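You operate a simulated robot arm through the tools that you are given. There is no shell and no other tool. Be economical: measure what you need, move in short steps, check, and stop when the job is done.

Carry out the task below with a simulated two-armed robot. There is one attempt and no reset: what you move stays moved.

TASK
Turn the sealer dial to 6. Put the bottle that says "blue" from the head end of the long table on the ledge of the bag sealer and the bottle labelled "green" on the counter top by the mixer. Put the pink small cake layer from the table beside the piping press on top of the cake dome. Any order will do. Set down upright: bottle.

It is judged by the outcome, as a careful person would: the job done as asked, and still so three seconds after it is handed in. It fails if anything else is knocked over, pushed out of place, dropped, spilled or broken.

THE ROBOT
Two 7-joint arms with two-finger parallel grippers on one trunk, on a base that drives. Base frame: it is fixed to the floor where the robot stands at the start and does not move with it; the origin is under the middle of the robot, x ahead of it, y to its left, z up. Readings come in mm, degrees, newtons and seconds.
The left shoulder is at the start at [50, 161, 1123], the right one opposite. With the tool pointing down near the work surface each hand reaches from about 100 to 340 mm from the robot's upright axis, wherever it stands, measured 20 degrees to its own side. Places, roughly: bottle [-1000, -750, 750]; cake dome [500, -2500, 500]; counter top by the mixer [-2000, -4100, 900]; ledge of the bag sealer (19x15 cm) [560, 260, 840]; sealer dial [500, 100, 800]; small cake layer [-2000, -250, 750]. Payload 3.43 kg a hand.
Tool frame (each hand has its own): the origin (TCP) lies between the finger pads and is the grasp point; the fingertips stand 30 mm ahead of it; z points along the fingers, y is the line along which they close. The gripper opens to 94 mm. The fingers are 28 mm wide and 10 mm thick; the gripper's body (50 by 96 mm) begins 55 mm behind the TCP.
Orientation is that of the tool frame in the base frame, as a unit quaternion [x, y, z, w]. With the fingers straight down and closing along the base's y, the tool's x points along the base's -x, its y along +y and its z along -z.

THE INTERFACE
- The arms move only by the tool play_rows. It takes "left_plan", "right_plan" or both (then of equal length, played together; a hand with none holds still); each is a list of rows, each a list of 7 numbers: the turn, a rotation vector about the base's x, y, z in degrees, then the shift along the base's x, y, z in cm, then the finger opening in cm, from 0 to 9.4. In form: [[rx, ry, rz, dx, dy, dz, hand], ...]. A call has 1 to 10 rows; each row is the pose to reach, as a shift and turn from the pose commanded when the call began. Rows are played at 5 a second. More than 50 mm and 8.6 degrees between two rows, or a gripper value outside its range, and nothing of the call is played. A pose out of reach is approached as far as the arm can. The call stops where the force on the tool passes 40 N (or 10 N more than at its start, if that is more) or the arm is blocked; 0.2 s more then pass. Each finger travels about 45 mm/s and halts on what it meets, pressing with about 24 N; the grip force reading is that of the motor and also rises with nothing between the fingers. The clock runs only during rows and for 0.2 s after the last one: add rows that repeat a pose to give the fingers time. The reply holds the time, the measured pose of the TCP, the force on the tool along the base axes, the opening and the grip force, in the units named above and with some noise, with the torque about the TCP (base axes, N m) and any sound that the robot's microphone picked up.
- Cameras (640 x 400 px; columns grow to the right, rows downward): "scene" is now at [126.1, 7.2, 1248.6]; the picture's right is [0.09, -1.00, 0.00], its down [-0.57, -0.05, -0.82] and it looks along [0.81, 0.07, -0.58] (base axes); focal length 266 px, centre (320, 200). "left" rides on the left gripper at [76, -14, -103] in its tool frame; the picture's right is [0.18, 0.98, 0.00], its down [-0.75, 0.14, -0.64] and it looks along [-0.63, 0.12, 0.77] (tool axes); focal length 243 px, centre (320, 200). "right" rides on the right gripper at [76, 14, -102] in its tool frame; the picture's right is [-0.18, 0.98, 0.00], its down [-0.75, -0.14, -0.64] and it looks along [-0.63, -0.12, 0.77] (tool axes); focal length 243 px, centre (320, 200). There is no depth. A picture from a camera that has moved, and an enlarged one, comes with that camera's place and axes in the base frame and with its lens.
- camera(camera): a new picture of that camera. The clock stands still meanwhile.
- slide_trunk(by): slides the trunk up (or, below 0, down) by that many mm; the arms and the scene camera ride with it, the base frame stays. It gives what a move gives, with no picture.
- drive_base(legs): drives the robot by 1 to 6 legs, each [ahead, left, turn to the left] in mm, mm and degrees, along the robot's own axes; the way and the turn of a leg run together, so that a leg with both is an arc; at most 1500 mm and 180 degrees a leg. The arms and the cameras ride along, it lands a little off, and it stops where it bumps. It gives what a move gives.
- pan_tilt(pan, tilt): turns the head with the scene camera to pan (to the left, within 80 degrees either way) and tilt (down, from -29 to 69), counted from straight ahead of the robot. It gives what a move gives.
- enlarge(camera, box): a new picture of the part [left, top, right, bottom] of that camera's present view, enlarged. The clock stands still meanwhile.
- sign_off(): hands the job in; it is judged then, once.

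Work in short steps. Places have to be worked out from the pictures, the camera data and where the tool is seen: move nearer, look again, correct. Check each grasp and each placing, and mend what went wrong. You have 165 turns and 122 pictures in all, those below and enlarged ones among them. Open the grippers and draw the arms clear of the work before you hand the job in, unless the task says otherwise; then end with one line.

The tools are called after "Request:" by a JSON object that holds its "method" and its "body". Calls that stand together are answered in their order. play_rows: Moves the arms, as the interface text tells. Its arguments: {"type":"object","properties":{"left_plan":{"type":"array","items":{"type":"array","items":{"type":"number"}}},"right_plan":{"type":"array","items":{"type":"array","items":{"type":"number"}}}},"required":[]} The other tools are called the same way: slide_trunk (by) slides the trunk up or down; drive_base (legs) drives the base; pan_tilt (pan, tilt) turns the head that bears the scene camera; camera (camera) takes a picture; enlarge (camera, box) takes an enlarged picture of a part of a camera's view; sign_off () hands the job in.

At the start:

```text
time_s: 0.0
left_tool_pos: [431.1, 292.9, 1092.5]
left_ee_rot: [0.001, 1.0, -0.001, 0.0]
left_contact_force: [0.6, 0.0, 0.2]
left_ft_torque: [-0.02, -0.01, -0.01]
left_width: 94.0
left_grip_force: 0.0
right_tool_pos: [400.5, -78.3, 1088.9]
right_ee_rot: [0.001, 1.0, 0.0, 0.0]
right_contact_force: [0.5, 0.6, -0.6]
right_ft_torque: [0.02, 0.0, 0.01]
right_width: 93.9
right_grip_force: 0.0
trunk travel left (down, up): [-150.0, 117.0]
robot x, y, heading: [1.2, -2.8, 0.1]
head pan, tilt: [5.2, 35.1]
```

scene: 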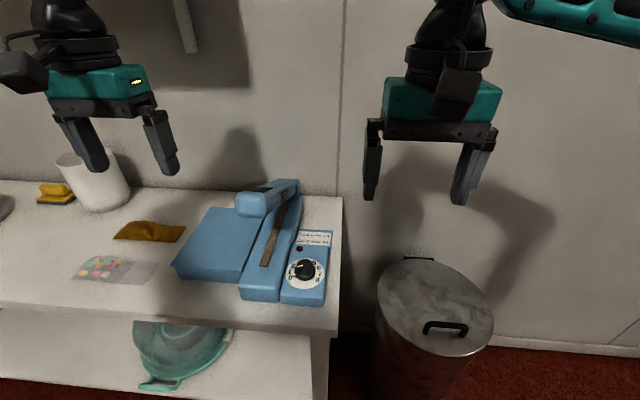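
right: 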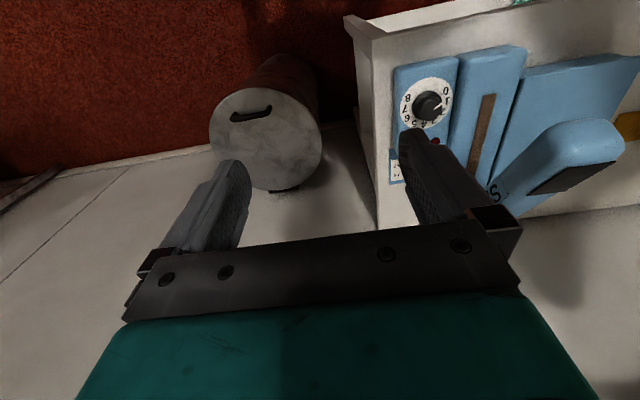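
left: 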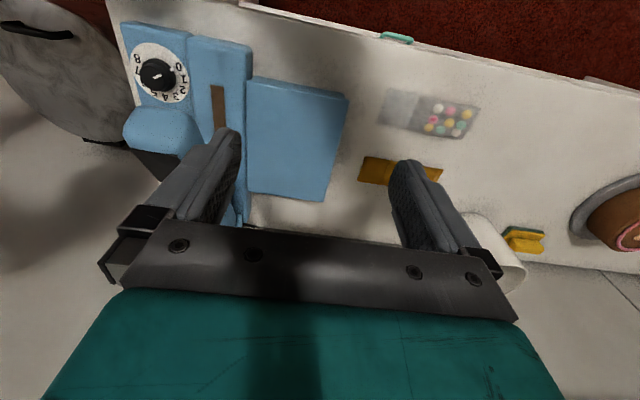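

The dial sits on the sealer's right panel. I'll enlarge it to read the markings.

Request:
{"method": "enlarge", "body": {"camera": "scene", "box": [230, 170, 350, 310]}}

Request:
{"method": "enlarge", "body": {"camera": "right", "box": [370, 50, 500, 180]}}

```text
2.86 times, centred on (290, 240) of scene
camera zoom: at [126.1, 7.2, 1248.6], right [0.09, -1.0, 0.0], down [-0.57, -0.05, -0.82], along [0.81, 0.07, -0.58], focal length 759 px, centre (406, 86)
```

zoom: 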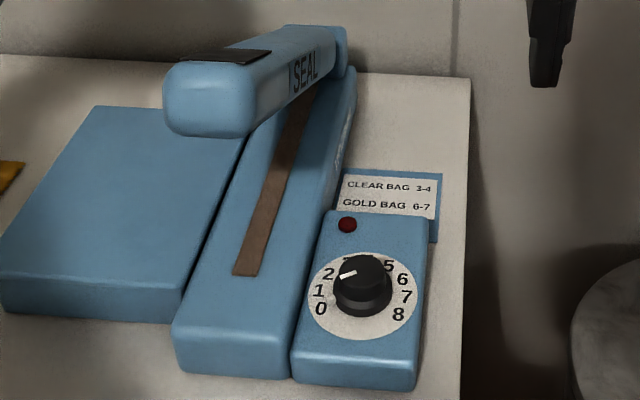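

```text
3.08 times, centred on (435, 115) of right
camera zoom: at [326.3, -64.7, 1192.1], right [0.18, 0.98, 0.0], down [0.75, -0.14, 0.64], along [0.63, -0.12, -0.77], focal length 746 px, centre (-34, 462)
```

zoom: 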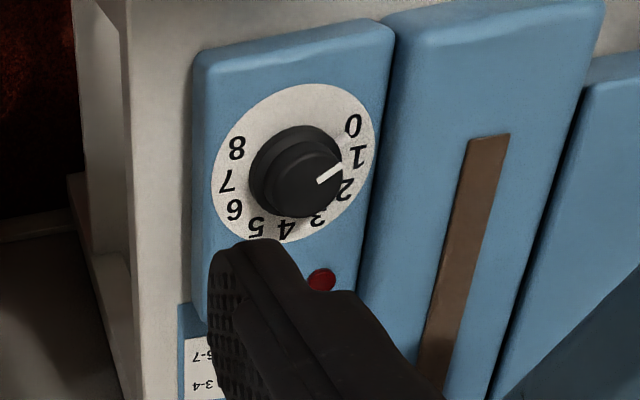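

The pointer reads 0, with numbers about 30° apart, so 6 needs about 180° clockwise. I put the knob at about (468, 66, 843). It's too far to reach from here, so I'll drive closer in a short leg.

Request:
{"method": "drive_base", "body": {"legs": [[0, 120, 0], [120, 0, 0]]}}

```text
time_s: 2.5
left_tool_pos: [512.4, 410.8, 1091.2]
left_ee_rot: [0.0, 1.0, 0.0, -0.001]
left_contact_force: [-0.6, 0.5, 0.0]
left_ft_torque: [0.01, 0.01, -0.01]
left_width: 94.1
left_grip_force: 0.1
right_tool_pos: [484.4, 37.8, 1087.8]
right_ee_rot: [0.001, 1.0, -0.001, -0.001]
right_contact_force: [-0.5, 0.3, -0.5]
right_ft_torque: [-0.01, -0.03, -0.05]
right_width: 94.2
right_grip_force: 0.1
trunk travel left (down, up): [-150.0, 117.0]
robot x, y, heading: [83.6, 125.6, 0.2]
head pan, tilt: [5.2, 35.1]
stopped in leg 2: the robot was blocked; the commanded pose is now the measured one
```

The base is blocked at x≈84. The dial is about 390 mm from the axis, which may be reachable at this height. I'll turn the right hand +85° so its camera goes to the right, and move over the knob while staying high.

Request:
{"method": "play_rows", "body": {"right_plan": [[0, 0, 8.5, 0, 0, 0, 9.4], [0, 0, 17, 0, 0, 0, 9.4], [0, 0, 25.5, 0, 0, 0, 9.4], [0, 0, 34, -0.5, 0.5, 0, 9.4], [0, 0, 42.5, -0.7, 1, 0, 9.4], [0, 0, 51, -1, 1.5, 0, 9.4], [0, 0, 59.5, -1.3, 2, 0, 8], [0, 0, 68, -1.6, 2.5, 0, 7], [0, 0, 76.5, -1.6, 2.8, 0, 6.5], [0, 0, 85, -1.6, 2.8, 0, 6]]}}

Request:
{"method": "camera", "body": {"camera": "right"}}

Request:
{"method": "camera", "body": {"camera": "scene"}}

```text
time_s: 4.7
left_tool_pos: [513.9, 411.5, 1093.1]
left_ee_rot: [0.0, 1.0, 0.0, -0.001]
left_contact_force: [0.6, -0.3, 0.5]
left_ft_torque: [0.01, -0.02, -0.01]
left_width: 94.0
left_grip_force: 0.0
right_tool_pos: [434.1, 76.1, 1084.1]
right_ee_rot: [-0.675, 0.738, -0.002, 0.0]
right_contact_force: [-0.1, 0.1, 0.7]
right_ft_torque: [0.0, -0.01, -0.02]
right_width: 59.9
right_grip_force: 0.0
right hand out of reach, approached as far as the arm can: row 10
trunk travel left (down, up): [-150.0, 117.0]
robot x, y, heading: [81.9, 115.2, 0.2]
head pan, tilt: [5.2, 35.1]
```

```text
116 pictures are left
camera right: at [413.6, 2.6, 1187.7], right [-0.96, 0.27, 0.0], down [0.21, 0.74, 0.64], along [0.17, 0.62, -0.77], focal length 243 px, centre (320, 200)
```

right: 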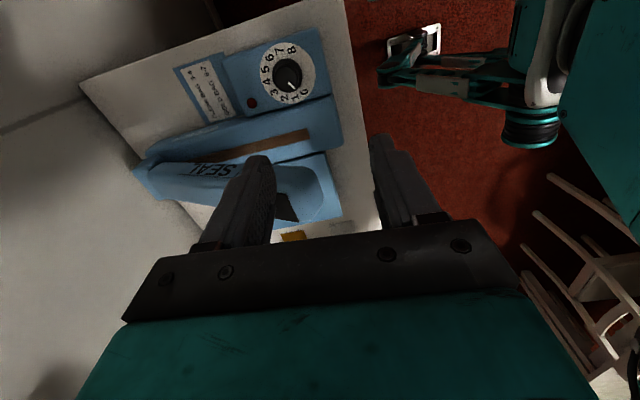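

```text
115 pictures are left
camera scene: at [208.8, 125.4, 1248.7], right [0.09, -1.0, 0.0], down [-0.57, -0.05, -0.82], along [0.81, 0.07, -0.57], focal length 266 px, centre (320, 200)
```

scene: 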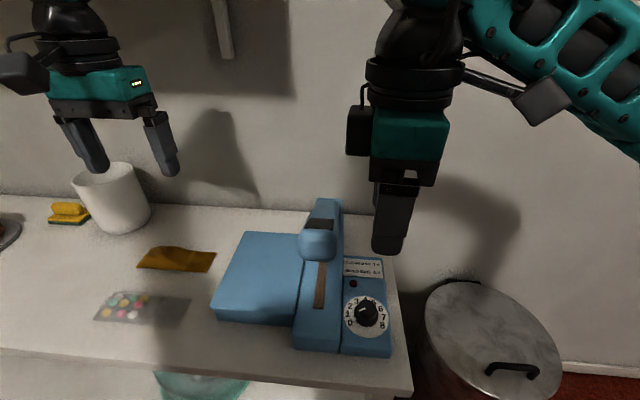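

Both views agree the knob is at about (468, 66, 843), and the lever handle's right side is at about y 123, z 975–1020. I'll bring the hand slightly right, then lower the trunk so the shoulder is at a better height for reach.

Request:
{"method": "play_rows", "body": {"right_plan": [[0, 0, 2, 0, -1.5, 0, 6], [0, 0, 5, 0, -2.5, 0, 6]]}}

Request:
{"method": "slide_trunk", "body": {"by": -90}}

```text
time_s: 5.3
left_tool_pos: [512.2, 411.5, 1090.9]
left_ee_rot: [-0.001, 1.0, 0.0, -0.001]
left_contact_force: [0.9, -0.2, 0.2]
left_ft_torque: [-0.03, -0.03, -0.01]
left_width: 93.9
left_grip_force: 0.2
right_tool_pos: [406.7, 61.1, 1082.1]
right_ee_rot: [-0.706, 0.708, -0.001, 0.0]
right_contact_force: [0.3, -0.9, 0.3]
right_ft_torque: [0.02, -0.02, 0.0]
right_width: 59.8
right_grip_force: 0.0
right hand out of reach, approached as far as the arm can: row 1, 2
trunk travel left (down, up): [-150.0, 117.0]
robot x, y, heading: [82.3, 117.2, -0.1]
head pan, tilt: [5.2, 35.1]
```

```text
time_s: 6.5
left_tool_pos: [512.6, 411.0, 1001.7]
left_ee_rot: [-0.001, 1.0, 0.0, -0.001]
left_contact_force: [-0.3, -0.1, -0.3]
left_ft_torque: [0.0, 0.02, 0.01]
left_width: 93.9
left_grip_force: 0.0
right_tool_pos: [407.4, 60.2, 992.6]
right_ee_rot: [-0.705, 0.709, -0.002, -0.001]
right_contact_force: [0.3, -0.3, 0.2]
right_ft_torque: [-0.02, -0.02, 0.03]
right_width: 60.0
right_grip_force: 0.0
trunk travel left (down, up): [-60.0, 207.0]
robot x, y, heading: [83.5, 116.7, 0.3]
head pan, tilt: [5.2, 35.1]
```

Now I'll go down with the knob in line, in small steps, to see whether the reach improves lower down.

Request:
{"method": "play_rows", "body": {"right_plan": [[0, 0, 0, 1, 0, -2, 6], [0, 0, 0, 2, 0.3, -4, 6], [0, 0, 0, 4, 0.5, -6, 6], [0, 0, 0, 6, 0.6, -8, 6]]}}

```text
time_s: 7.5
left_tool_pos: [513.3, 411.2, 1002.3]
left_ee_rot: [-0.001, 1.0, 0.001, -0.002]
left_contact_force: [-0.4, 0.5, 0.5]
left_ft_torque: [0.0, -0.02, 0.01]
left_width: 94.2
left_grip_force: 0.0
right_tool_pos: [410.1, 61.9, 961.5]
right_ee_rot: [-0.705, 0.71, -0.002, -0.001]
right_contact_force: [0.3, 0.3, 0.1]
right_ft_torque: [0.02, -0.01, 0.0]
right_width: 60.1
right_grip_force: 0.0
right hand out of reach, approached as far as the arm can: row 1, 2, 3, 4
trunk travel left (down, up): [-60.0, 207.0]
robot x, y, heading: [84.3, 119.1, 0.4]
head pan, tilt: [5.2, 35.1]
```

Reach at the +90° hand angle is limited to x≈410. I'll turn the hand back towards 0° here, clear of everything, and push forward to test the reach at that angle.

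Request:
{"method": "play_rows", "body": {"right_plan": [[0, 0, -8.5, 0, -1, 0, 6], [0, 0, -17, 0, -1, 0, 6], [0, 0, -25.5, 0, -1, 0, 6], [0, 0, -34, 0, -1, 0, 6], [0, 0, -42.5, 0, -1, 0, 6], [0, 0, -51, 1, -1, 0, 6], [0, 0, -59.5, 2, -1, 0, 6], [0, 0, -68, 3, -1, 0, 6], [0, 0, -76.5, 4, -1, 0, 6], [0, 0, -85, 5.8, -1, 0, 6]]}}

Request:
{"method": "play_rows", "body": {"right_plan": [[0, 0, -4, 0, 0.5, 0, 6], [0, 0, -4, 0, 1, -2, 6], [0, 0, -4, 0, 1, -4, 6], [0, 0, -4, 0, 1, -4, 6]]}}

```text
time_s: 9.8
left_tool_pos: [512.8, 411.1, 1001.4]
left_ee_rot: [-0.001, 1.0, 0.0, -0.002]
left_contact_force: [0.8, -0.6, 0.2]
left_ft_torque: [0.02, 0.02, -0.03]
left_width: 94.2
left_grip_force: 0.0
right_tool_pos: [470.0, 52.6, 963.1]
right_ee_rot: [-0.04, 0.999, -0.002, -0.001]
right_contact_force: [-0.1, 0.5, 0.0]
right_ft_torque: [-0.05, -0.01, -0.05]
right_width: 60.0
right_grip_force: 0.1
trunk travel left (down, up): [-60.0, 207.0]
robot x, y, heading: [83.3, 116.6, 0.1]
head pan, tilt: [5.2, 35.1]
```

```text
time_s: 10.8
left_tool_pos: [512.9, 411.4, 1000.9]
left_ee_rot: [-0.001, 1.0, 0.0, -0.002]
left_contact_force: [0.3, -0.1, 0.7]
left_ft_torque: [0.0, 0.0, 0.02]
left_width: 94.0
left_grip_force: 0.1
right_tool_pos: [468.1, 62.9, 923.0]
right_ee_rot: [-0.006, 1.0, -0.001, -0.002]
right_contact_force: [1.4, -0.3, 0.4]
right_ft_torque: [0.02, -0.05, -0.02]
right_width: 59.9
right_grip_force: 0.1
trunk travel left (down, up): [-60.0, 207.0]
robot x, y, heading: [82.1, 115.6, -0.0]
head pan, tilt: [5.2, 35.1]
```

At 0° it reaches fine. Next I'll test +43° here, since I want strokes from about +45° to −45°.

Request:
{"method": "play_rows", "body": {"right_plan": [[0, 0, 8.5, 0, 0, 0, 6], [0, 0, 17, 0, 0.1, 0, 6], [0, 0, 25.5, 0, 0.2, 0, 6], [0, 0, 34, 0, 0.3, 0, 6], [0, 0, 42.5, 0, 0.3, 0, 6]]}}

Request:
{"method": "camera", "body": {"camera": "right"}}

Request:
{"method": "camera", "body": {"camera": "scene"}}

```text
time_s: 11.9
left_tool_pos: [512.9, 412.2, 1001.9]
left_ee_rot: [-0.002, 1.0, 0.001, -0.002]
left_contact_force: [-0.8, -0.2, 0.4]
left_ft_torque: [-0.01, -0.01, -0.03]
left_width: 94.2
left_grip_force: 0.0
right_tool_pos: [468.7, 65.7, 920.0]
right_ee_rot: [-0.369, 0.929, -0.001, -0.002]
right_contact_force: [-0.1, 0.1, 0.2]
right_ft_torque: [-0.01, 0.0, 0.0]
right_width: 60.1
right_grip_force: 0.0
trunk travel left (down, up): [-60.0, 207.0]
robot x, y, heading: [83.5, 118.3, -0.2]
head pan, tilt: [5.2, 35.1]
```

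```text
114 pictures are left
camera right: at [404.6, 25.1, 1023.7], right [-0.54, 0.84, 0.0], down [0.65, 0.42, 0.64], along [0.54, 0.34, -0.77], focal length 243 px, centre (320, 200)
```

right: 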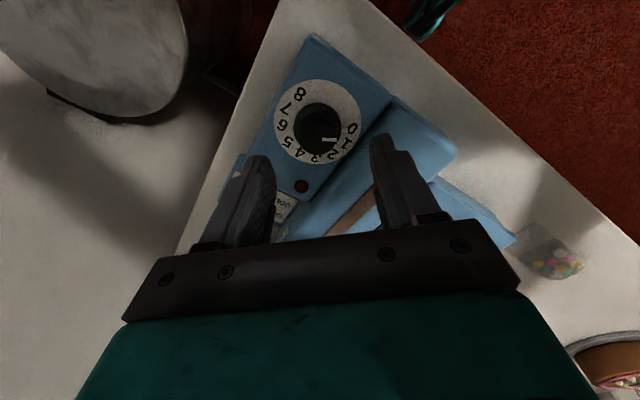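

```text
113 pictures are left
camera scene: at [209.1, 125.1, 1158.6], right [0.09, -1.0, 0.0], down [-0.57, -0.05, -0.82], along [0.81, 0.07, -0.58], focal length 266 px, centre (320, 200)
```

scene: 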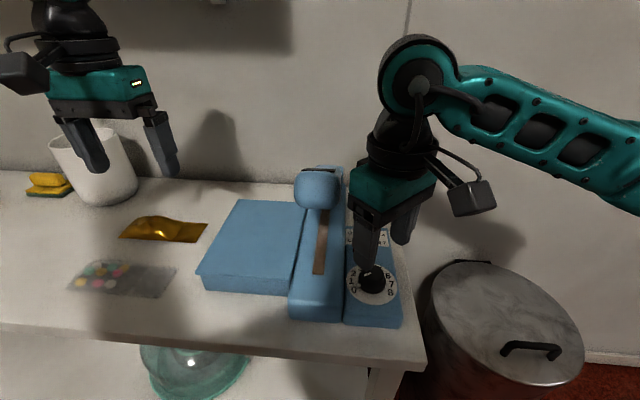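

Request:
{"method": "enlarge", "body": {"camera": "right", "box": [250, 60, 410, 200]}}

Request:
{"method": "enlarge", "body": {"camera": "scene", "box": [280, 150, 460, 340]}}

```text
2.86 times, centred on (330, 130) of right
camera zoom: at [404.6, 25.1, 1023.7], right [-0.54, 0.84, 0.0], down [0.65, 0.42, 0.64], along [0.54, 0.34, -0.77], focal length 693 px, centre (291, 400)
```

zoom: 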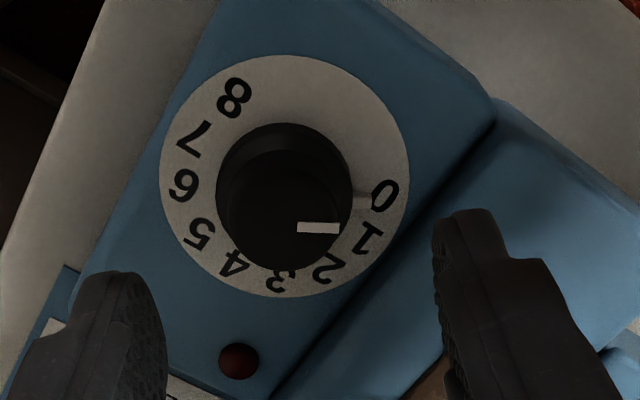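

```text
2.11 times, centred on (370, 245) of scene
camera zoom: at [209.1, 125.1, 1158.6], right [0.09, -1.0, 0.0], down [-0.57, -0.05, -0.82], along [0.81, 0.07, -0.58], focal length 560 px, centre (215, 105)
```

zoom: 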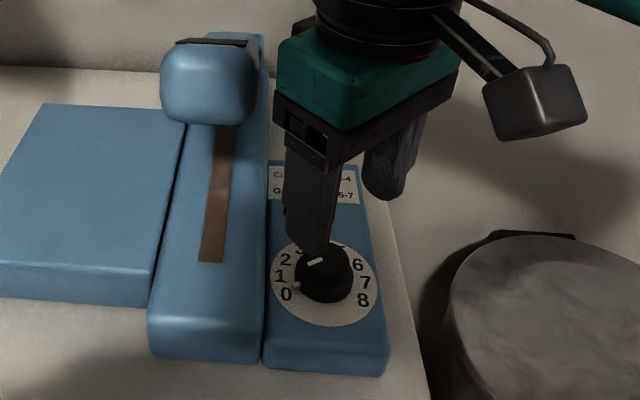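

The ray estimates for the knob differ by about 8 mm. I'll go down 4 cm with fingers wide, so the tips are just above the knob top, and look again.

Request:
{"method": "play_rows", "body": {"right_plan": [[0, 0, 0, 0, 0, -1.5, 6], [0, 0, 0, 0, 0, -3, 6], [0, 0, 0, 0, 0, -3.5, 6]]}}

Request:
{"method": "enlarge", "body": {"camera": "right", "box": [200, 80, 440, 230]}}

Request:
{"method": "enlarge", "body": {"camera": "scene", "box": [300, 190, 440, 330]}}

```text
time_s: 12.8
left_tool_pos: [513.2, 411.8, 1000.0]
left_ee_rot: [-0.002, 1.0, 0.0, -0.001]
left_contact_force: [0.3, 0.1, 1.0]
left_ft_torque: [0.02, 0.01, -0.02]
left_width: 94.0
left_grip_force: 0.1
right_tool_pos: [470.7, 67.9, 884.5]
right_ee_rot: [-0.368, 0.93, -0.001, -0.001]
right_contact_force: [0.3, 0.2, -0.1]
right_ft_torque: [0.0, 0.0, -0.01]
right_width: 60.0
right_grip_force: 0.0
trunk travel left (down, up): [-60.0, 207.0]
robot x, y, heading: [85.3, 119.0, 0.0]
head pan, tilt: [5.2, 35.1]
```

```text
2.67 times, centred on (320, 155) of right
camera zoom: at [405.7, 25.2, 988.9], right [-0.54, 0.84, 0.0], down [0.65, 0.42, 0.64], along [0.54, 0.34, -0.77], focal length 647 px, centre (320, 320)
```

zoom: 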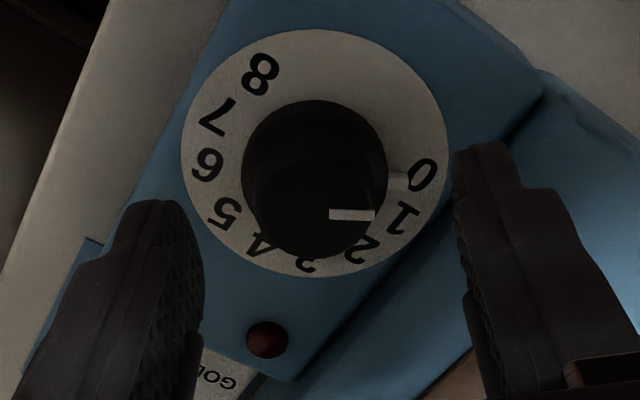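

```text
2.86 times, centred on (370, 260) of scene
camera zoom: at [209.1, 125.1, 1158.6], right [0.09, -1.0, 0.0], down [-0.57, -0.05, -0.82], along [0.81, 0.07, -0.58], focal length 759 px, centre (177, 29)
```

zoom: 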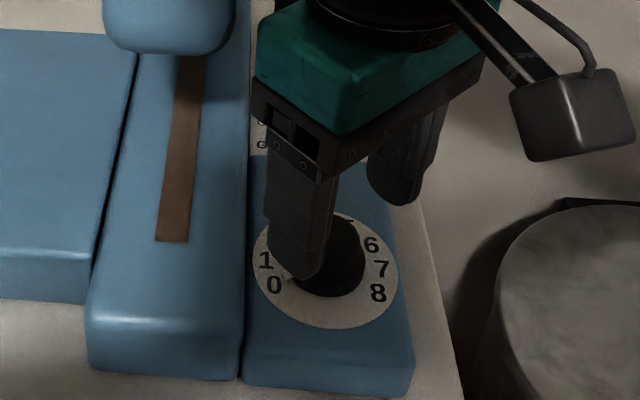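

Two close views from the right camera now agree: the knob axis is at about (476, 67), its top at z≈848 and the panel at z≈815. I'll shift 6 mm forward, narrow to 52 mm and go down around the knob.

Request:
{"method": "play_rows", "body": {"right_plan": [[0, 0, 0, 0.6, -0.05, 0, 5.2], [0, 0, 0, 0.6, -0.05, -1, 5.2], [0, 0, 0, 0.6, -0.05, -2, 5.2], [0, 0, 0, 0.6, -0.05, -3, 5.2], [0, 0, 0, 0.6, -0.05, -3.3, 5.2]]}}

Request:
{"method": "enlarge", "body": {"camera": "right", "box": [200, 80, 440, 230]}}

Request:
{"method": "enlarge", "body": {"camera": "scene", "box": [300, 190, 440, 330]}}

```text
time_s: 13.9
left_tool_pos: [514.0, 411.2, 1002.4]
left_ee_rot: [0.0, 1.0, 0.0, -0.002]
left_contact_force: [-0.4, 0.2, 0.5]
left_ft_torque: [0.02, 0.02, -0.01]
left_width: 93.9
left_grip_force: 0.1
right_tool_pos: [474.7, 64.4, 853.1]
right_ee_rot: [-0.368, 0.93, -0.001, -0.001]
right_contact_force: [0.1, 0.3, 0.2]
right_ft_torque: [0.05, 0.04, -0.02]
right_width: 51.9
right_grip_force: 0.1
trunk travel left (down, up): [-60.0, 207.0]
robot x, y, heading: [82.4, 119.9, 0.3]
head pan, tilt: [5.2, 35.1]
```

```text
2.67 times, centred on (320, 155) of right
camera zoom: at [410.1, 24.1, 956.9], right [-0.54, 0.84, 0.0], down [0.65, 0.42, 0.64], along [0.54, 0.34, -0.77], focal length 647 px, centre (320, 320)
```

zoom: 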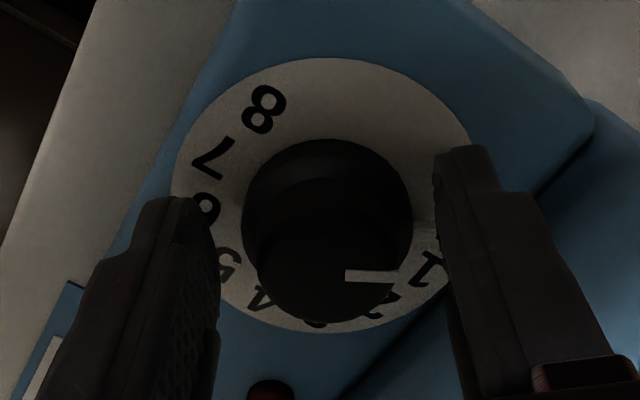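

```text
2.86 times, centred on (370, 260) of scene
camera zoom: at [209.1, 125.1, 1158.6], right [0.09, -1.0, 0.0], down [-0.57, -0.05, -0.82], along [0.81, 0.07, -0.58], focal length 759 px, centre (177, 29)
```

zoom: 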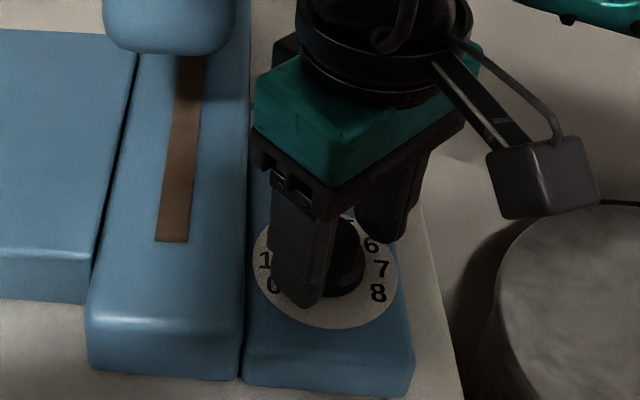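

The fingers straddle the knob evenly. Next I'll close on it and check the reading.

Request:
{"method": "play_rows", "body": {"right_plan": [[0, 0, 0, 0, 0, 0, 2], [0, 0, 0, 0, 0, 0, 2], [0, 0, 0, 0, 0, 0, 2], [0, 0, 0, 0, 0, 0, 2]]}}

```text
time_s: 14.9
left_tool_pos: [512.8, 411.6, 1001.7]
left_ee_rot: [0.0, 1.0, 0.0, -0.002]
left_contact_force: [-0.3, 0.8, 0.3]
left_ft_torque: [0.01, 0.02, 0.04]
left_width: 93.7
left_grip_force: 0.1
right_tool_pos: [474.4, 65.2, 853.8]
right_ee_rot: [-0.369, 0.93, -0.002, -0.001]
right_contact_force: [-1.8, 0.8, -2.7]
right_ft_torque: [0.28, -0.12, -0.02]
right_width: 37.4
right_grip_force: 45.1
trunk travel left (down, up): [-60.0, 207.0]
robot x, y, heading: [81.4, 116.3, 0.0]
head pan, tilt: [5.2, 35.1]
```

The knob is gripped, with the fingers 37 mm apart. I'll turn it 85° clockwise in small rows.

Request:
{"method": "play_rows", "body": {"right_plan": [[0, 0, -8.5, 0, 0, 0, 2], [0, 0, -17, 0, 0, 0, 2], [0, 0, -25.5, 0, 0, 0, 2], [0, 0, -34, 0, 0, 0, 2], [0, 0, -42.5, 0, 0, 0, 2], [0, 0, -51, 0, 0, 0, 2], [0, 0, -59.5, 0, 0, 0, 2], [0, 0, -68, 0, 0, 0, 2], [0, 0, -76.5, 0, 0, 0, 2], [0, 0, -85, 0, 0, 0, 2]]}}

Request:
{"method": "camera", "body": {"camera": "right"}}

Request:
{"method": "camera", "body": {"camera": "scene"}}

```text
time_s: 16.7
left_tool_pos: [512.7, 412.0, 1002.3]
left_ee_rot: [-0.001, 1.0, 0.0, -0.002]
left_contact_force: [0.2, -0.1, -1.3]
left_ft_torque: [0.03, 0.03, -0.01]
left_width: 93.9
left_grip_force: 0.0
right_tool_pos: [473.9, 72.7, 855.8]
right_ee_rot: [0.159, 0.987, 0.009, -0.003]
right_contact_force: [0.1, 6.6, -1.2]
right_ft_torque: [0.33, -0.15, 0.05]
right_width: 37.0
right_grip_force: 44.9
trunk travel left (down, up): [-60.0, 207.0]
robot x, y, heading: [85.4, 118.8, 0.3]
head pan, tilt: [5.2, 35.1]
stopped in row 8 (right hand): the force on the tool passed its limit at 40 N (the readings are from after the stop); the commanded pose is now the measured one
```

```text
106 pictures are left
camera right: at [406.7, 107.8, 958.9], right [0.48, 0.87, 0.01], down [0.67, -0.38, 0.63], along [0.56, -0.3, -0.77], focal length 243 px, centre (320, 200)
```

right: 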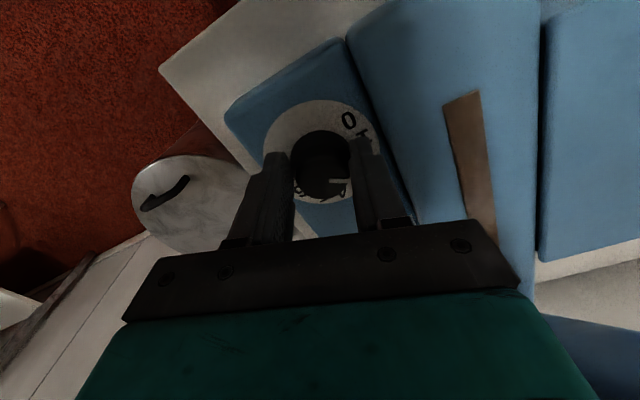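

```text
105 pictures are left
camera scene: at [209.1, 125.7, 1158.8], right [0.09, -1.0, 0.0], down [-0.57, -0.05, -0.82], along [0.81, 0.08, -0.58], focal length 266 px, centre (320, 200)
```

scene: 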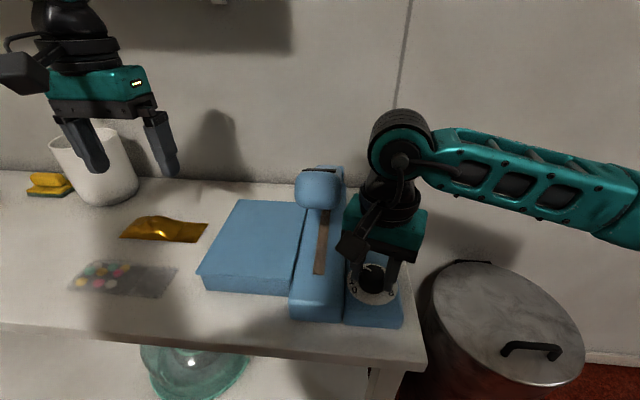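

It stopped at a hand angle of about −18° because of a sideways force. I'll look at the knob and pointer.

Request:
{"method": "enlarge", "body": {"camera": "right", "box": [220, 80, 440, 230]}}

Request:
{"method": "enlarge", "body": {"camera": "scene", "box": [280, 150, 460, 330]}}

```text
2.67 times, centred on (330, 155) of right
camera zoom: at [406.7, 107.8, 958.9], right [0.48, 0.87, 0.01], down [0.67, -0.38, 0.63], along [0.56, -0.3, -0.77], focal length 647 px, centre (293, 320)
```

zoom: 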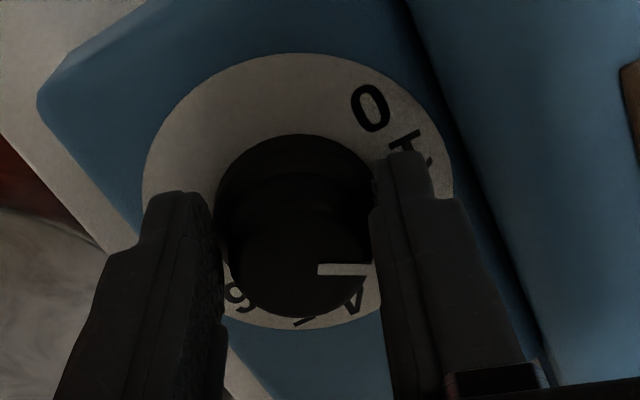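

```text
2.22 times, centred on (370, 240) of scene
camera zoom: at [209.1, 125.7, 1158.8], right [0.09, -1.0, 0.0], down [-0.57, -0.05, -0.82], along [0.81, 0.08, -0.58], focal length 591 px, centre (209, 111)
```

zoom: 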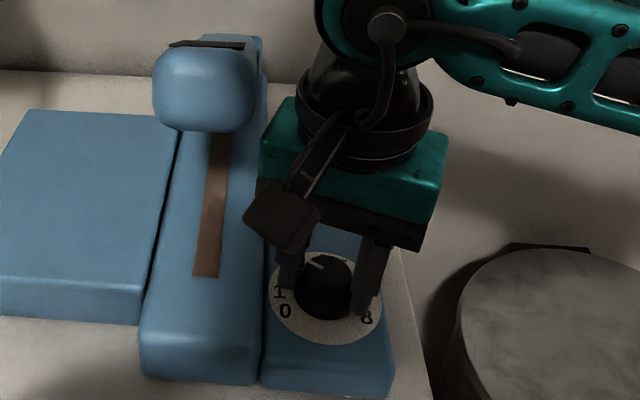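

The knob turned about 60° and now reads roughly 2. The side force came from the hand being off the knob's axis, and the two gripped poses put that axis at about (479, 70.5). I'll release and rotate back around the corrected centre.

Request:
{"method": "play_rows", "body": {"right_plan": [[0, 0, 0, 0, 0, 0, 5.2], [0, 0, 0, 0, 0, 0, 5.2], [0, 0, 0, 0.5, -0.2, 0, 5.2], [0, 0, 8.5, 0.5, -0.2, 0, 5.2], [0, 0, 17, 0.5, -0.2, 0, 5.2], [0, 0, 25.5, 0.5, -0.2, 0, 5.2], [0, 0, 34, 0.5, -0.2, 0, 5.2], [0, 0, 42.5, 0.5, -0.2, 0, 5.2], [0, 0, 51, 0.5, -0.2, 0, 5.2], [0, 0, 59.5, 0.5, -0.2, 0, 5.2]]}}

Request:
{"method": "enlarge", "body": {"camera": "right", "box": [220, 80, 440, 230]}}

```text
time_s: 18.9
left_tool_pos: [513.1, 412.8, 1001.7]
left_ee_rot: [0.0, 1.0, 0.0, -0.002]
left_contact_force: [0.2, -0.3, 0.7]
left_ft_torque: [-0.03, 0.02, 0.02]
left_width: 94.1
left_grip_force: 0.1
right_tool_pos: [478.2, 69.3, 854.8]
right_ee_rot: [-0.351, 0.936, 0.004, -0.006]
right_contact_force: [-0.3, 0.1, -0.6]
right_ft_torque: [-0.03, -0.03, 0.01]
right_width: 52.2
right_grip_force: 0.1
trunk travel left (down, up): [-60.0, 207.0]
robot x, y, heading: [83.6, 120.9, 0.2]
head pan, tilt: [5.2, 35.1]
```

```text
2.67 times, centred on (330, 155) of right
camera zoom: at [414.1, 29.1, 958.2], right [-0.51, 0.86, 0.01], down [0.67, 0.39, 0.63], along [0.54, 0.33, -0.77], focal length 647 px, centre (293, 320)
```

zoom: 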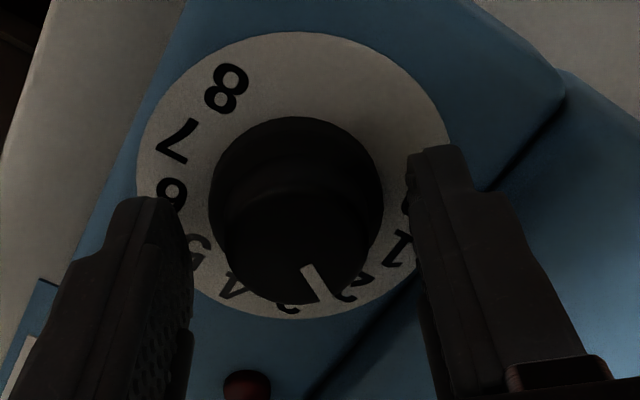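

The fingers are centred on the knob. I'll grip it and turn another 59.5° clockwise.

Request:
{"method": "play_rows", "body": {"right_plan": [[0, 0, 0, 0, 0, 0, 2], [0, 0, 0, 0, 0, 0, 2], [0, 0, 0, 0, 0, 0, 2], [0, 0, -8.5, 0, 0, 0, 2], [0, 0, -17, 0, 0, 0, 2], [0, 0, -25.5, 0, 0, 0, 2], [0, 0, -34, 0, 0, 0, 2], [0, 0, -42.5, 0, 0, 0, 2], [0, 0, -51, 0, 0, 0, 2], [0, 0, -59.5, 0, 0, 0, 2]]}}

Request:
{"method": "enlarge", "body": {"camera": "right", "box": [220, 80, 440, 230]}}

```text
time_s: 21.1
left_tool_pos: [513.3, 414.4, 1001.2]
left_ee_rot: [-0.002, 1.0, 0.0, -0.002]
left_contact_force: [0.9, -0.4, -0.1]
left_ft_torque: [0.0, -0.01, 0.01]
left_width: 94.2
left_grip_force: 0.1
right_tool_pos: [478.0, 70.9, 854.4]
right_ee_rot: [0.161, 0.987, 0.008, -0.004]
right_contact_force: [-6.9, 20.5, -9.9]
right_ft_torque: [0.41, 0.16, 0.03]
right_width: 36.8
right_grip_force: 45.4
trunk travel left (down, up): [-60.0, 207.0]
robot x, y, heading: [81.4, 117.0, -0.1]
head pan, tilt: [5.2, 35.1]
```

```text
2.67 times, centred on (330, 155) of right
camera zoom: at [411.4, 106.6, 958.5], right [0.49, 0.87, 0.01], down [0.67, -0.38, 0.63], along [0.56, -0.3, -0.78], focal length 647 px, centre (293, 320)
```

zoom: 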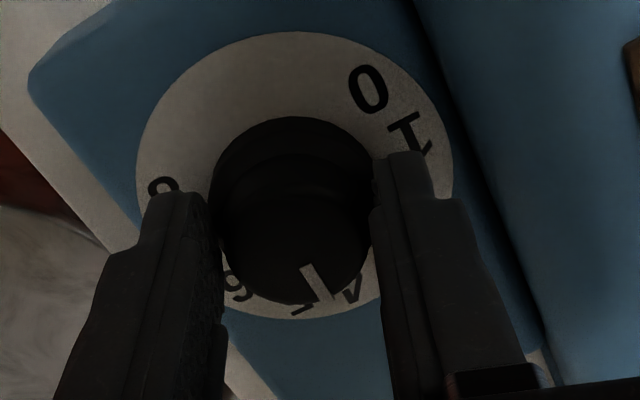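

The pointer is now near 4. I'll release, turn back with a small centring shift to the left, then regrip.

Request:
{"method": "play_rows", "body": {"right_plan": [[0, 0, 0, 0, 0, 0, 5.2], [0, 0, 0, 0, 0, 0, 5.2], [0, 0, 0, 0, 0.15, 0, 5.2], [0, 0, 8.5, 0, 0.15, 0, 5.2], [0, 0, 17, 0, 0.15, 0, 5.2], [0, 0, 25.5, 0, 0.15, 0, 5.2], [0, 0, 34, 0, 0.15, 0, 5.2], [0, 0, 42.5, 0, 0.15, 0, 5.2], [0, 0, 51, 0, 0.15, 0, 5.2], [0, 0, 59.5, 0, 0.15, 0, 5.2]]}}

Request:
{"method": "enlarge", "body": {"camera": "right", "box": [220, 80, 440, 230]}}

Request:
{"method": "play_rows", "body": {"right_plan": [[0, 0, 0, 0, 0, 0, 2], [0, 0, 0, 0, 0, 0, 2], [0, 0, 0, 0, 0, 0, 2], [0, 0, -8.5, 0, 0, 0, 2], [0, 0, -17, 0, 0, 0, 2], [0, 0, -25.5, 0, 0, 0, 2], [0, 0, -34, 0, 0, 0, 2], [0, 0, -42.5, 0, 0, 0, 2], [0, 0, -51, 0, 0, 0, 2]]}}

Request:
{"method": "enlarge", "body": {"camera": "right", "box": [220, 80, 440, 230]}}

```text
time_s: 23.3
left_tool_pos: [513.0, 411.8, 1002.1]
left_ee_rot: [-0.001, 1.0, 0.0, -0.001]
left_contact_force: [-0.4, 0.3, 0.3]
left_ft_torque: [-0.01, 0.01, 0.0]
left_width: 94.2
left_grip_force: 0.1
right_tool_pos: [478.8, 70.5, 855.0]
right_ee_rot: [-0.351, 0.936, 0.004, -0.006]
right_contact_force: [0.2, -0.1, 0.1]
right_ft_torque: [0.0, 0.01, -0.02]
right_width: 52.0
right_grip_force: 0.1
trunk travel left (down, up): [-60.0, 207.0]
robot x, y, heading: [81.6, 120.3, 0.0]
head pan, tilt: [5.2, 35.1]
```

```text
2.67 times, centred on (330, 155) of right
camera zoom: at [414.0, 30.9, 958.0], right [-0.51, 0.86, 0.01], down [0.67, 0.39, 0.63], along [0.54, 0.33, -0.77], focal length 647 px, centre (293, 320)
```

zoom: 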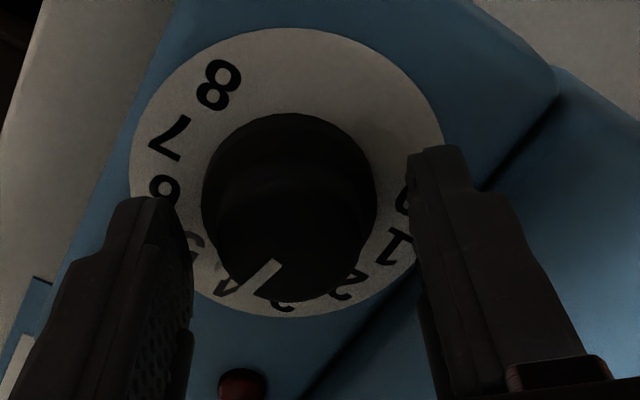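

```text
time_s: 25.3
left_tool_pos: [513.1, 411.5, 1002.3]
left_ee_rot: [-0.001, 1.0, 0.001, -0.001]
left_contact_force: [-1.0, 0.0, -0.9]
left_ft_torque: [0.0, 0.02, -0.03]
left_width: 93.8
left_grip_force: 0.0
right_tool_pos: [478.5, 70.4, 854.8]
right_ee_rot: [0.088, 0.996, 0.007, -0.003]
right_contact_force: [6.7, -5.8, 5.7]
right_ft_torque: [-0.32, -1.34, 0.01]
right_width: 37.0
right_grip_force: 44.5
trunk travel left (down, up): [-60.0, 207.0]
robot x, y, heading: [83.8, 121.1, 0.2]
head pan, tilt: [5.2, 35.1]
```

```text
2.67 times, centred on (330, 155) of right
camera zoom: at [407.5, 96.2, 957.9], right [0.35, 0.94, 0.01], down [0.72, -0.28, 0.64], along [0.6, -0.22, -0.77], focal length 647 px, centre (293, 320)
```

zoom: 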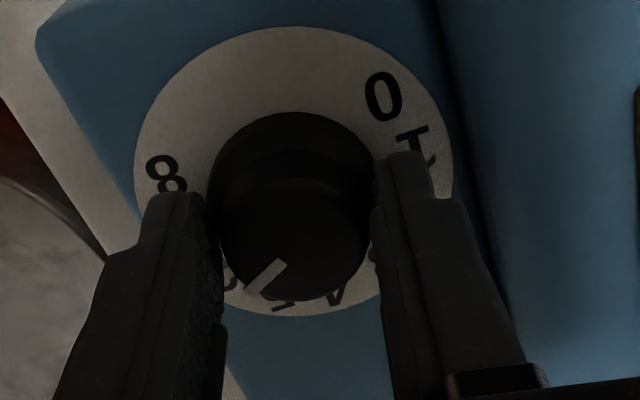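

About 171° turned so far. I'll release and raise the hand to read the dial clearly.

Request:
{"method": "play_rows", "body": {"right_plan": [[0, 0, 0, 0, 0, 0, 5.2], [0, 0, 0, 0, 0, 0, 5.2], [0, 0, 0, 0, 0, 3, 5.2], [0, 0, 8.5, 0, 0, 6, 5.2], [0, 0, 17, 0, 0, 8, 5.2], [0, 0, 25.5, 0, 0, 8, 5.2]]}}

Request:
{"method": "enlarge", "body": {"camera": "right", "box": [250, 60, 410, 170]}}

Request:
{"method": "enlarge", "body": {"camera": "scene", "box": [320, 220, 430, 330]}}

```text
time_s: 26.7
left_tool_pos: [512.3, 413.6, 1001.2]
left_ee_rot: [-0.002, 1.0, 0.001, -0.001]
left_contact_force: [0.6, 1.1, 0.1]
left_ft_torque: [0.0, -0.03, -0.04]
left_width: 94.2
left_grip_force: 0.2
right_tool_pos: [478.2, 68.8, 934.9]
right_ee_rot: [-0.136, 0.991, 0.006, -0.005]
right_contact_force: [0.1, -0.3, 1.0]
right_ft_torque: [0.01, 0.01, 0.01]
right_width: 52.1
right_grip_force: 0.2
trunk travel left (down, up): [-60.0, 207.0]
robot x, y, heading: [84.0, 120.4, -0.0]
head pan, tilt: [5.2, 35.1]
```

```text
3.64 times, centred on (330, 115) of right
camera zoom: at [403.5, 61.4, 1039.4], right [-0.09, 1.0, 0.01], down [0.77, 0.06, 0.63], along [0.63, 0.06, -0.77], focal length 882 px, centre (284, 509)
```

zoom: 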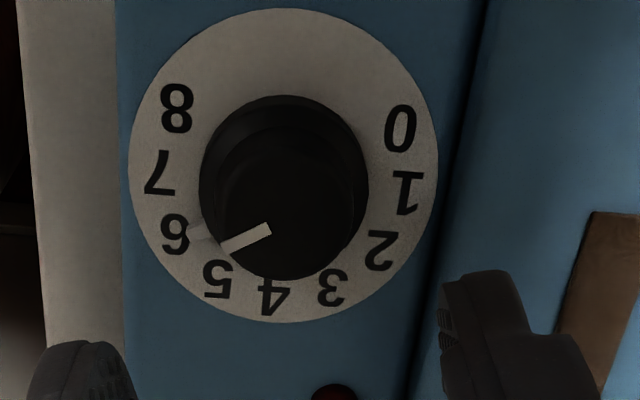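

```text
3.64 times, centred on (375, 275) of scene
camera zoom: at [209.1, 125.5, 1158.6], right [0.09, -1.0, 0.0], down [-0.57, -0.05, -0.82], along [0.81, 0.08, -0.58], focal length 966 px, centre (120, -73)
```

zoom: 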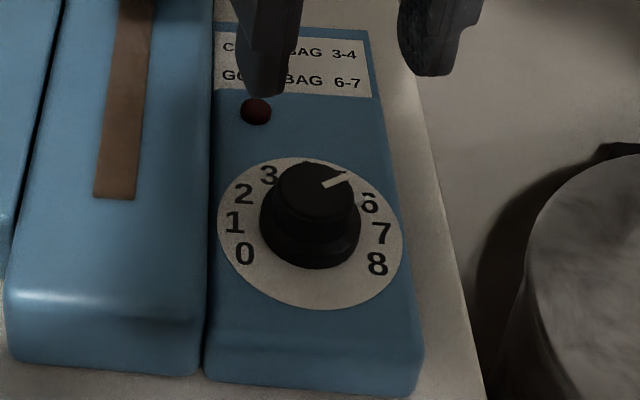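

The pointer is at about 53° and the 6 is at about 60°, so it reads roughly 5.75. I'll go back down, grip and turn another 7°.

Request:
{"method": "play_rows", "body": {"right_plan": [[0, 0, 0, 0, 0.1, -3, 5.2], [0, 0, 0, 0, 0.1, -6, 5.2], [0, 0, 0, 0, 0.1, -8, 5.2], [0, 0, 0, 0, 0.1, -8, 2], [0, 0, 0, 0, 0.1, -8, 2], [0, 0, 0, 0, 0.1, -8, 2], [0, 0, -4, 0, 0.1, -8, 2], [0, 0, -7.5, 0, 0.1, -8, 2], [0, 0, -7.5, 0, 0.1, -8, 2]]}}

Request:
{"method": "play_rows", "body": {"right_plan": [[0, 0, 0, 0, 0, 0, 5.2], [0, 0, 0, 0, 0, 0, 5.2], [0, 0, 0, 0, 0, 3, 5.2], [0, 0, 0, 0, 0, 6, 5.2], [0, 0, 0, 0, 0, 8, 5.2]]}}

Request:
{"method": "enlarge", "body": {"camera": "right", "box": [250, 60, 410, 170]}}

Request:
{"method": "enlarge", "body": {"camera": "scene", "box": [320, 220, 430, 330]}}

```text
time_s: 28.7
left_tool_pos: [512.7, 412.1, 1002.5]
left_ee_rot: [-0.001, 1.0, 0.001, -0.001]
left_contact_force: [-0.8, -0.2, 0.4]
left_ft_torque: [-0.01, 0.05, 0.0]
left_width: 94.0
left_grip_force: 0.0
right_tool_pos: [478.5, 70.3, 857.1]
right_ee_rot: [-0.07, 0.998, 0.007, -0.004]
right_contact_force: [-0.1, -11.6, 25.2]
right_ft_torque: [-0.7, 1.3, 0.03]
right_width: 36.0
right_grip_force: 45.0
trunk travel left (down, up): [-60.0, 207.0]
robot x, y, heading: [78.4, 120.1, -0.2]
head pan, tilt: [5.2, 35.1]
```

```text
time_s: 29.9
left_tool_pos: [512.1, 412.1, 1002.6]
left_ee_rot: [0.0, 1.0, 0.0, -0.002]
left_contact_force: [-0.1, 0.3, 0.1]
left_ft_torque: [-0.03, 0.02, 0.03]
left_width: 93.7
left_grip_force: 0.0
right_tool_pos: [476.9, 71.2, 934.4]
right_ee_rot: [-0.07, 0.998, 0.007, -0.005]
right_contact_force: [0.5, -0.1, 0.6]
right_ft_torque: [0.03, -0.01, 0.04]
right_width: 52.1
right_grip_force: 0.0
trunk travel left (down, up): [-60.0, 207.0]
robot x, y, heading: [84.3, 117.9, 0.2]
head pan, tilt: [5.2, 35.1]
```

```text
3.64 times, centred on (330, 115) of right
camera zoom: at [400.9, 72.9, 1038.8], right [0.05, 1.0, 0.01], down [0.77, -0.04, 0.63], along [0.63, -0.02, -0.77], focal length 882 px, centre (284, 509)
```

zoom: 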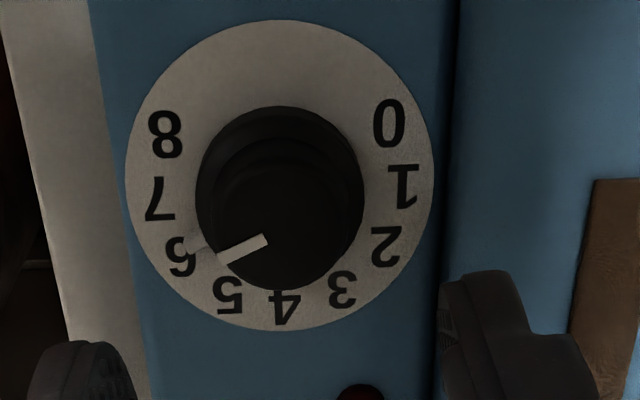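

```text
3.64 times, centred on (375, 275) of scene
camera zoom: at [209.1, 125.5, 1158.6], right [0.09, -1.0, 0.0], down [-0.57, -0.05, -0.82], along [0.81, 0.08, -0.58], focal length 966 px, centre (120, -73)
```

zoom: 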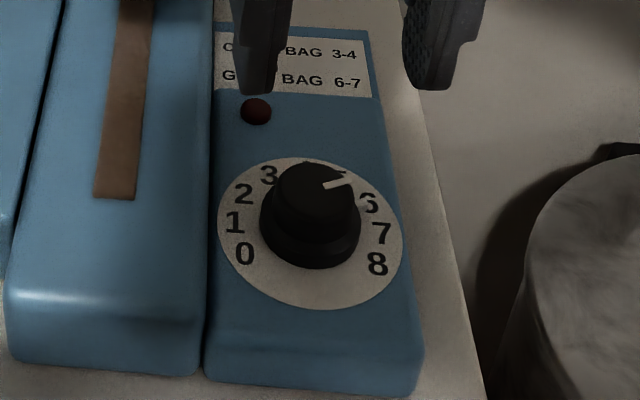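

The pointer now lines up with 6, so the dial is done. I'll raise the trunk, back away from the counter and look around for the tables.

Request:
{"method": "slide_trunk", "body": {"by": 100}}

Request:
{"method": "drive_base", "body": {"legs": [[-250, 0, 0]]}}

Request:
{"method": "pan_tilt", "body": {"pan": -80, "tilt": 20}}

Request:
{"method": "camera", "body": {"camera": "scene"}}

Request:
{"method": "pan_tilt", "body": {"pan": 80, "tilt": 20}}

Request:
{"method": "camera", "body": {"camera": "scene"}}

```text
time_s: 31.2
left_tool_pos: [513.0, 410.6, 1101.0]
left_ee_rot: [-0.002, 1.0, 0.001, -0.002]
left_contact_force: [-0.5, -0.4, -0.3]
left_ft_torque: [0.03, 0.01, 0.04]
left_width: 94.2
left_grip_force: 0.1
right_tool_pos: [476.5, 71.0, 1034.8]
right_ee_rot: [-0.07, 0.998, 0.007, -0.005]
right_contact_force: [0.2, -0.9, 0.1]
right_ft_torque: [0.01, -0.03, 0.0]
right_width: 51.9
right_grip_force: 0.0
trunk travel left (down, up): [-160.0, 107.0]
robot x, y, heading: [84.8, 121.0, -0.0]
head pan, tilt: [5.2, 35.1]
```

```text
time_s: 33.0
left_tool_pos: [264.8, 410.8, 1101.1]
left_ee_rot: [0.0, 1.0, 0.0, -0.001]
left_contact_force: [-0.6, 0.3, 0.0]
left_ft_torque: [-0.03, -0.02, -0.01]
left_width: 94.3
left_grip_force: 0.0
right_tool_pos: [227.3, 70.2, 1035.7]
right_ee_rot: [-0.069, 0.998, 0.006, -0.004]
right_contact_force: [-0.8, 0.6, 0.2]
right_ft_torque: [0.02, -0.02, -0.01]
right_width: 51.7
right_grip_force: 0.1
trunk travel left (down, up): [-160.0, 107.0]
robot x, y, heading: [-164.5, 118.9, -0.1]
head pan, tilt: [5.2, 35.1]
```

```text
time_s: 34.6
left_tool_pos: [264.3, 411.9, 1101.6]
left_ee_rot: [0.0, 1.0, 0.0, -0.002]
left_contact_force: [0.9, 0.4, 0.4]
left_ft_torque: [0.01, -0.02, 0.01]
left_width: 94.1
left_grip_force: 0.1
right_tool_pos: [227.4, 70.0, 1033.5]
right_ee_rot: [-0.069, 0.998, 0.005, -0.005]
right_contact_force: [0.2, -0.3, 0.3]
right_ft_torque: [0.0, 0.02, -0.02]
right_width: 52.0
right_grip_force: 0.0
trunk travel left (down, up): [-160.0, 107.0]
robot x, y, heading: [-166.8, 119.9, -0.1]
head pan, tilt: [-80.0, 20.0]
```

```text
94 pictures are left
camera scene: at [-112.0, 25.4, 1282.6], right [-0.98, -0.17, 0.0], down [-0.06, 0.34, -0.94], along [0.16, -0.93, -0.34], focal length 266 px, centre (320, 200)
```

scene: 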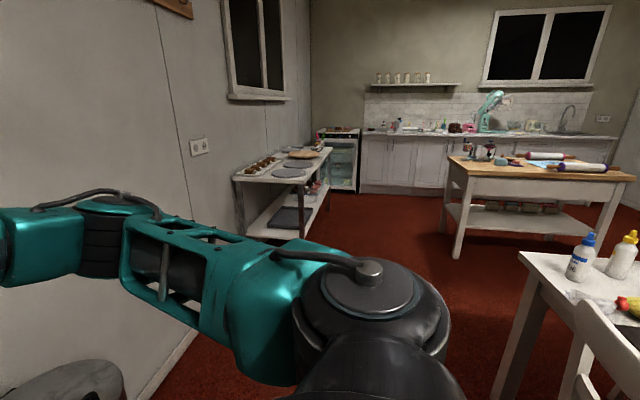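

```text
time_s: 37.1
left_tool_pos: [262.5, 411.1, 1101.7]
left_ee_rot: [0.001, 1.0, 0.0, -0.002]
left_contact_force: [0.3, -0.2, 1.1]
left_ft_torque: [-0.01, -0.02, 0.02]
left_width: 94.4
left_grip_force: 0.0
right_tool_pos: [227.7, 69.9, 1035.1]
right_ee_rot: [-0.069, 0.998, 0.006, -0.004]
right_contact_force: [0.2, -0.7, 0.4]
right_ft_torque: [-0.01, 0.0, -0.03]
right_width: 51.8
right_grip_force: 0.2
trunk travel left (down, up): [-160.0, 107.0]
robot x, y, heading: [-167.3, 116.4, 0.1]
head pan, tilt: [80.0, 20.0]
```

```text
93 pictures are left
camera scene: at [-112.1, 208.8, 1282.6], right [0.98, -0.17, 0.0], down [-0.06, -0.34, -0.94], along [0.16, 0.93, -0.34], focal length 266 px, centre (320, 200)
```

scene: 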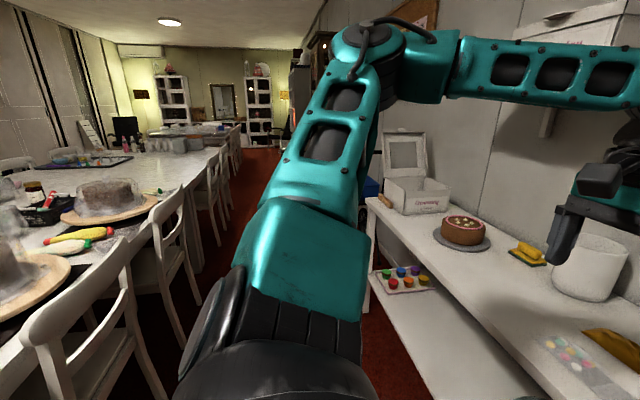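

The bottles stand near the long table's head-end corner, around (-800…-940, -830), and a chair is on the +x side. I'll drive round to the head end through free floor: turn right, go forward, turn to face +y, then strafe left.

Request:
{"method": "drive_base", "body": {"legs": [[0, 0, -90], [1450, 0, 0], [0, 0, 180], [0, 500, 0]]}}

Request:
{"method": "pan_tilt", "body": {"pan": 20, "tilt": 35}}

Request:
{"method": "camera", "body": {"camera": "scene"}}

```text
time_s: 60.0
left_tool_pos: [-1001.1, -979.6, 1102.0]
left_ee_rot: [0.755, -0.655, 0.002, 0.001]
left_contact_force: [-0.1, 0.2, -0.2]
left_ft_torque: [-0.01, -0.02, 0.01]
left_width: 94.1
left_grip_force: 0.0
right_tool_pos: [-655.9, -965.9, 1033.7]
right_ee_rot: [0.798, -0.602, -0.001, 0.007]
right_contact_force: [-0.5, -0.6, -0.5]
right_ft_torque: [0.0, 0.01, 0.01]
right_width: 51.6
right_grip_force: 0.1
trunk travel left (down, up): [-160.0, 107.0]
robot x, y, heading: [-650.3, -1364.6, 98.0]
head pan, tilt: [80.0, 20.0]
```

```text
time_s: 61.3
left_tool_pos: [-1000.6, -978.5, 1102.0]
left_ee_rot: [0.755, -0.655, 0.001, 0.001]
left_contact_force: [0.1, 0.2, -0.4]
left_ft_torque: [-0.01, 0.04, 0.01]
left_width: 94.0
left_grip_force: 0.1
right_tool_pos: [-658.1, -966.5, 1035.5]
right_ee_rot: [0.798, -0.602, -0.001, 0.008]
right_contact_force: [-0.2, 0.1, 0.1]
right_ft_torque: [0.0, 0.0, 0.0]
right_width: 52.1
right_grip_force: 0.1
trunk travel left (down, up): [-160.0, 107.0]
robot x, y, heading: [-650.0, -1364.1, 98.2]
head pan, tilt: [20.0, 35.0]
```

```text
92 pictures are left
camera scene: at [-698.7, -1246.9, 1258.8], right [0.88, 0.47, 0.0], down [0.27, -0.51, -0.82], along [-0.39, 0.72, -0.57], focal length 266 px, centre (320, 200)
```

scene: 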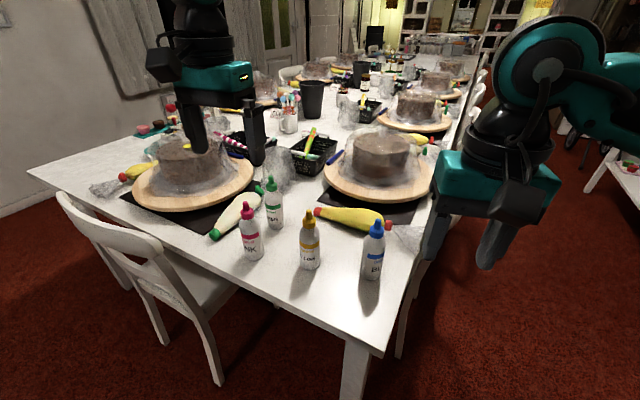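

Four bottles are visible: pink, green, yellow and blue. I put blue at about (-789, -823), green at (-1100, -785) and the table edge at y≈-985. There's a chair at the head end from x≈-1190 leftwards, so I'll square up and move in short of it.

Request:
{"method": "drive_base", "body": {"legs": [[0, 0, -8], [0, 190, 0], [70, 0, 0]]}}

Request:
{"method": "pan_tilt", "body": {"pan": 10, "tilt": 45}}

Request:
{"method": "camera", "body": {"camera": "scene"}}

```text
time_s: 64.8
left_tool_pos: [-1139.3, -868.0, 1100.8]
left_ee_rot: [0.711, -0.703, 0.001, 0.001]
left_contact_force: [-0.1, 0.6, -0.4]
left_ft_torque: [-0.02, -0.01, 0.01]
left_width: 94.2
left_grip_force: 0.0
right_tool_pos: [-797.5, -900.4, 1034.6]
right_ee_rot: [0.758, -0.652, -0.001, 0.007]
right_contact_force: [-0.1, 1.0, 0.3]
right_ft_torque: [0.01, -0.02, 0.01]
right_width: 52.2
right_grip_force: 0.0
trunk travel left (down, up): [-160.0, 107.0]
robot x, y, heading: [-838.2, -1295.3, 90.6]
head pan, tilt: [20.0, 35.0]
```

```text
time_s: 65.5
left_tool_pos: [-1140.1, -869.3, 1101.4]
left_ee_rot: [0.711, -0.703, 0.001, 0.001]
left_contact_force: [0.7, 0.5, -0.2]
left_ft_torque: [0.03, 0.01, 0.01]
left_width: 94.0
left_grip_force: 0.1
right_tool_pos: [-796.1, -901.2, 1035.7]
right_ee_rot: [0.758, -0.653, 0.0, 0.008]
right_contact_force: [-0.1, -0.2, 0.0]
right_ft_torque: [-0.02, 0.02, 0.03]
right_width: 51.9
right_grip_force: 0.0
trunk travel left (down, up): [-160.0, 107.0]
robot x, y, heading: [-842.4, -1293.7, 90.6]
head pan, tilt: [10.0, 45.0]
```

```text
91 pictures are left
camera scene: at [-858.5, -1176.7, 1244.0], right [0.98, 0.18, 0.0], down [0.13, -0.69, -0.71], along [-0.13, 0.7, -0.71], focal length 266 px, centre (320, 200)
```

scene: 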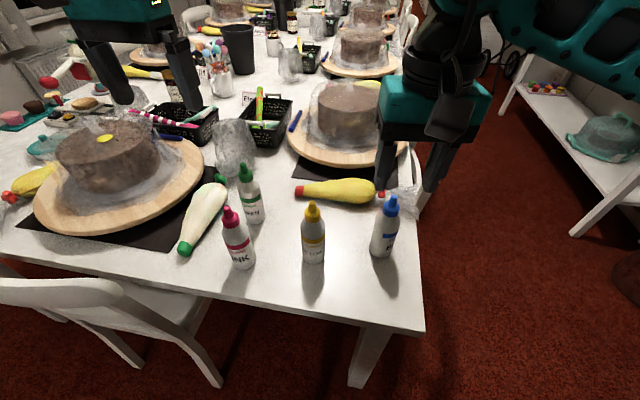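

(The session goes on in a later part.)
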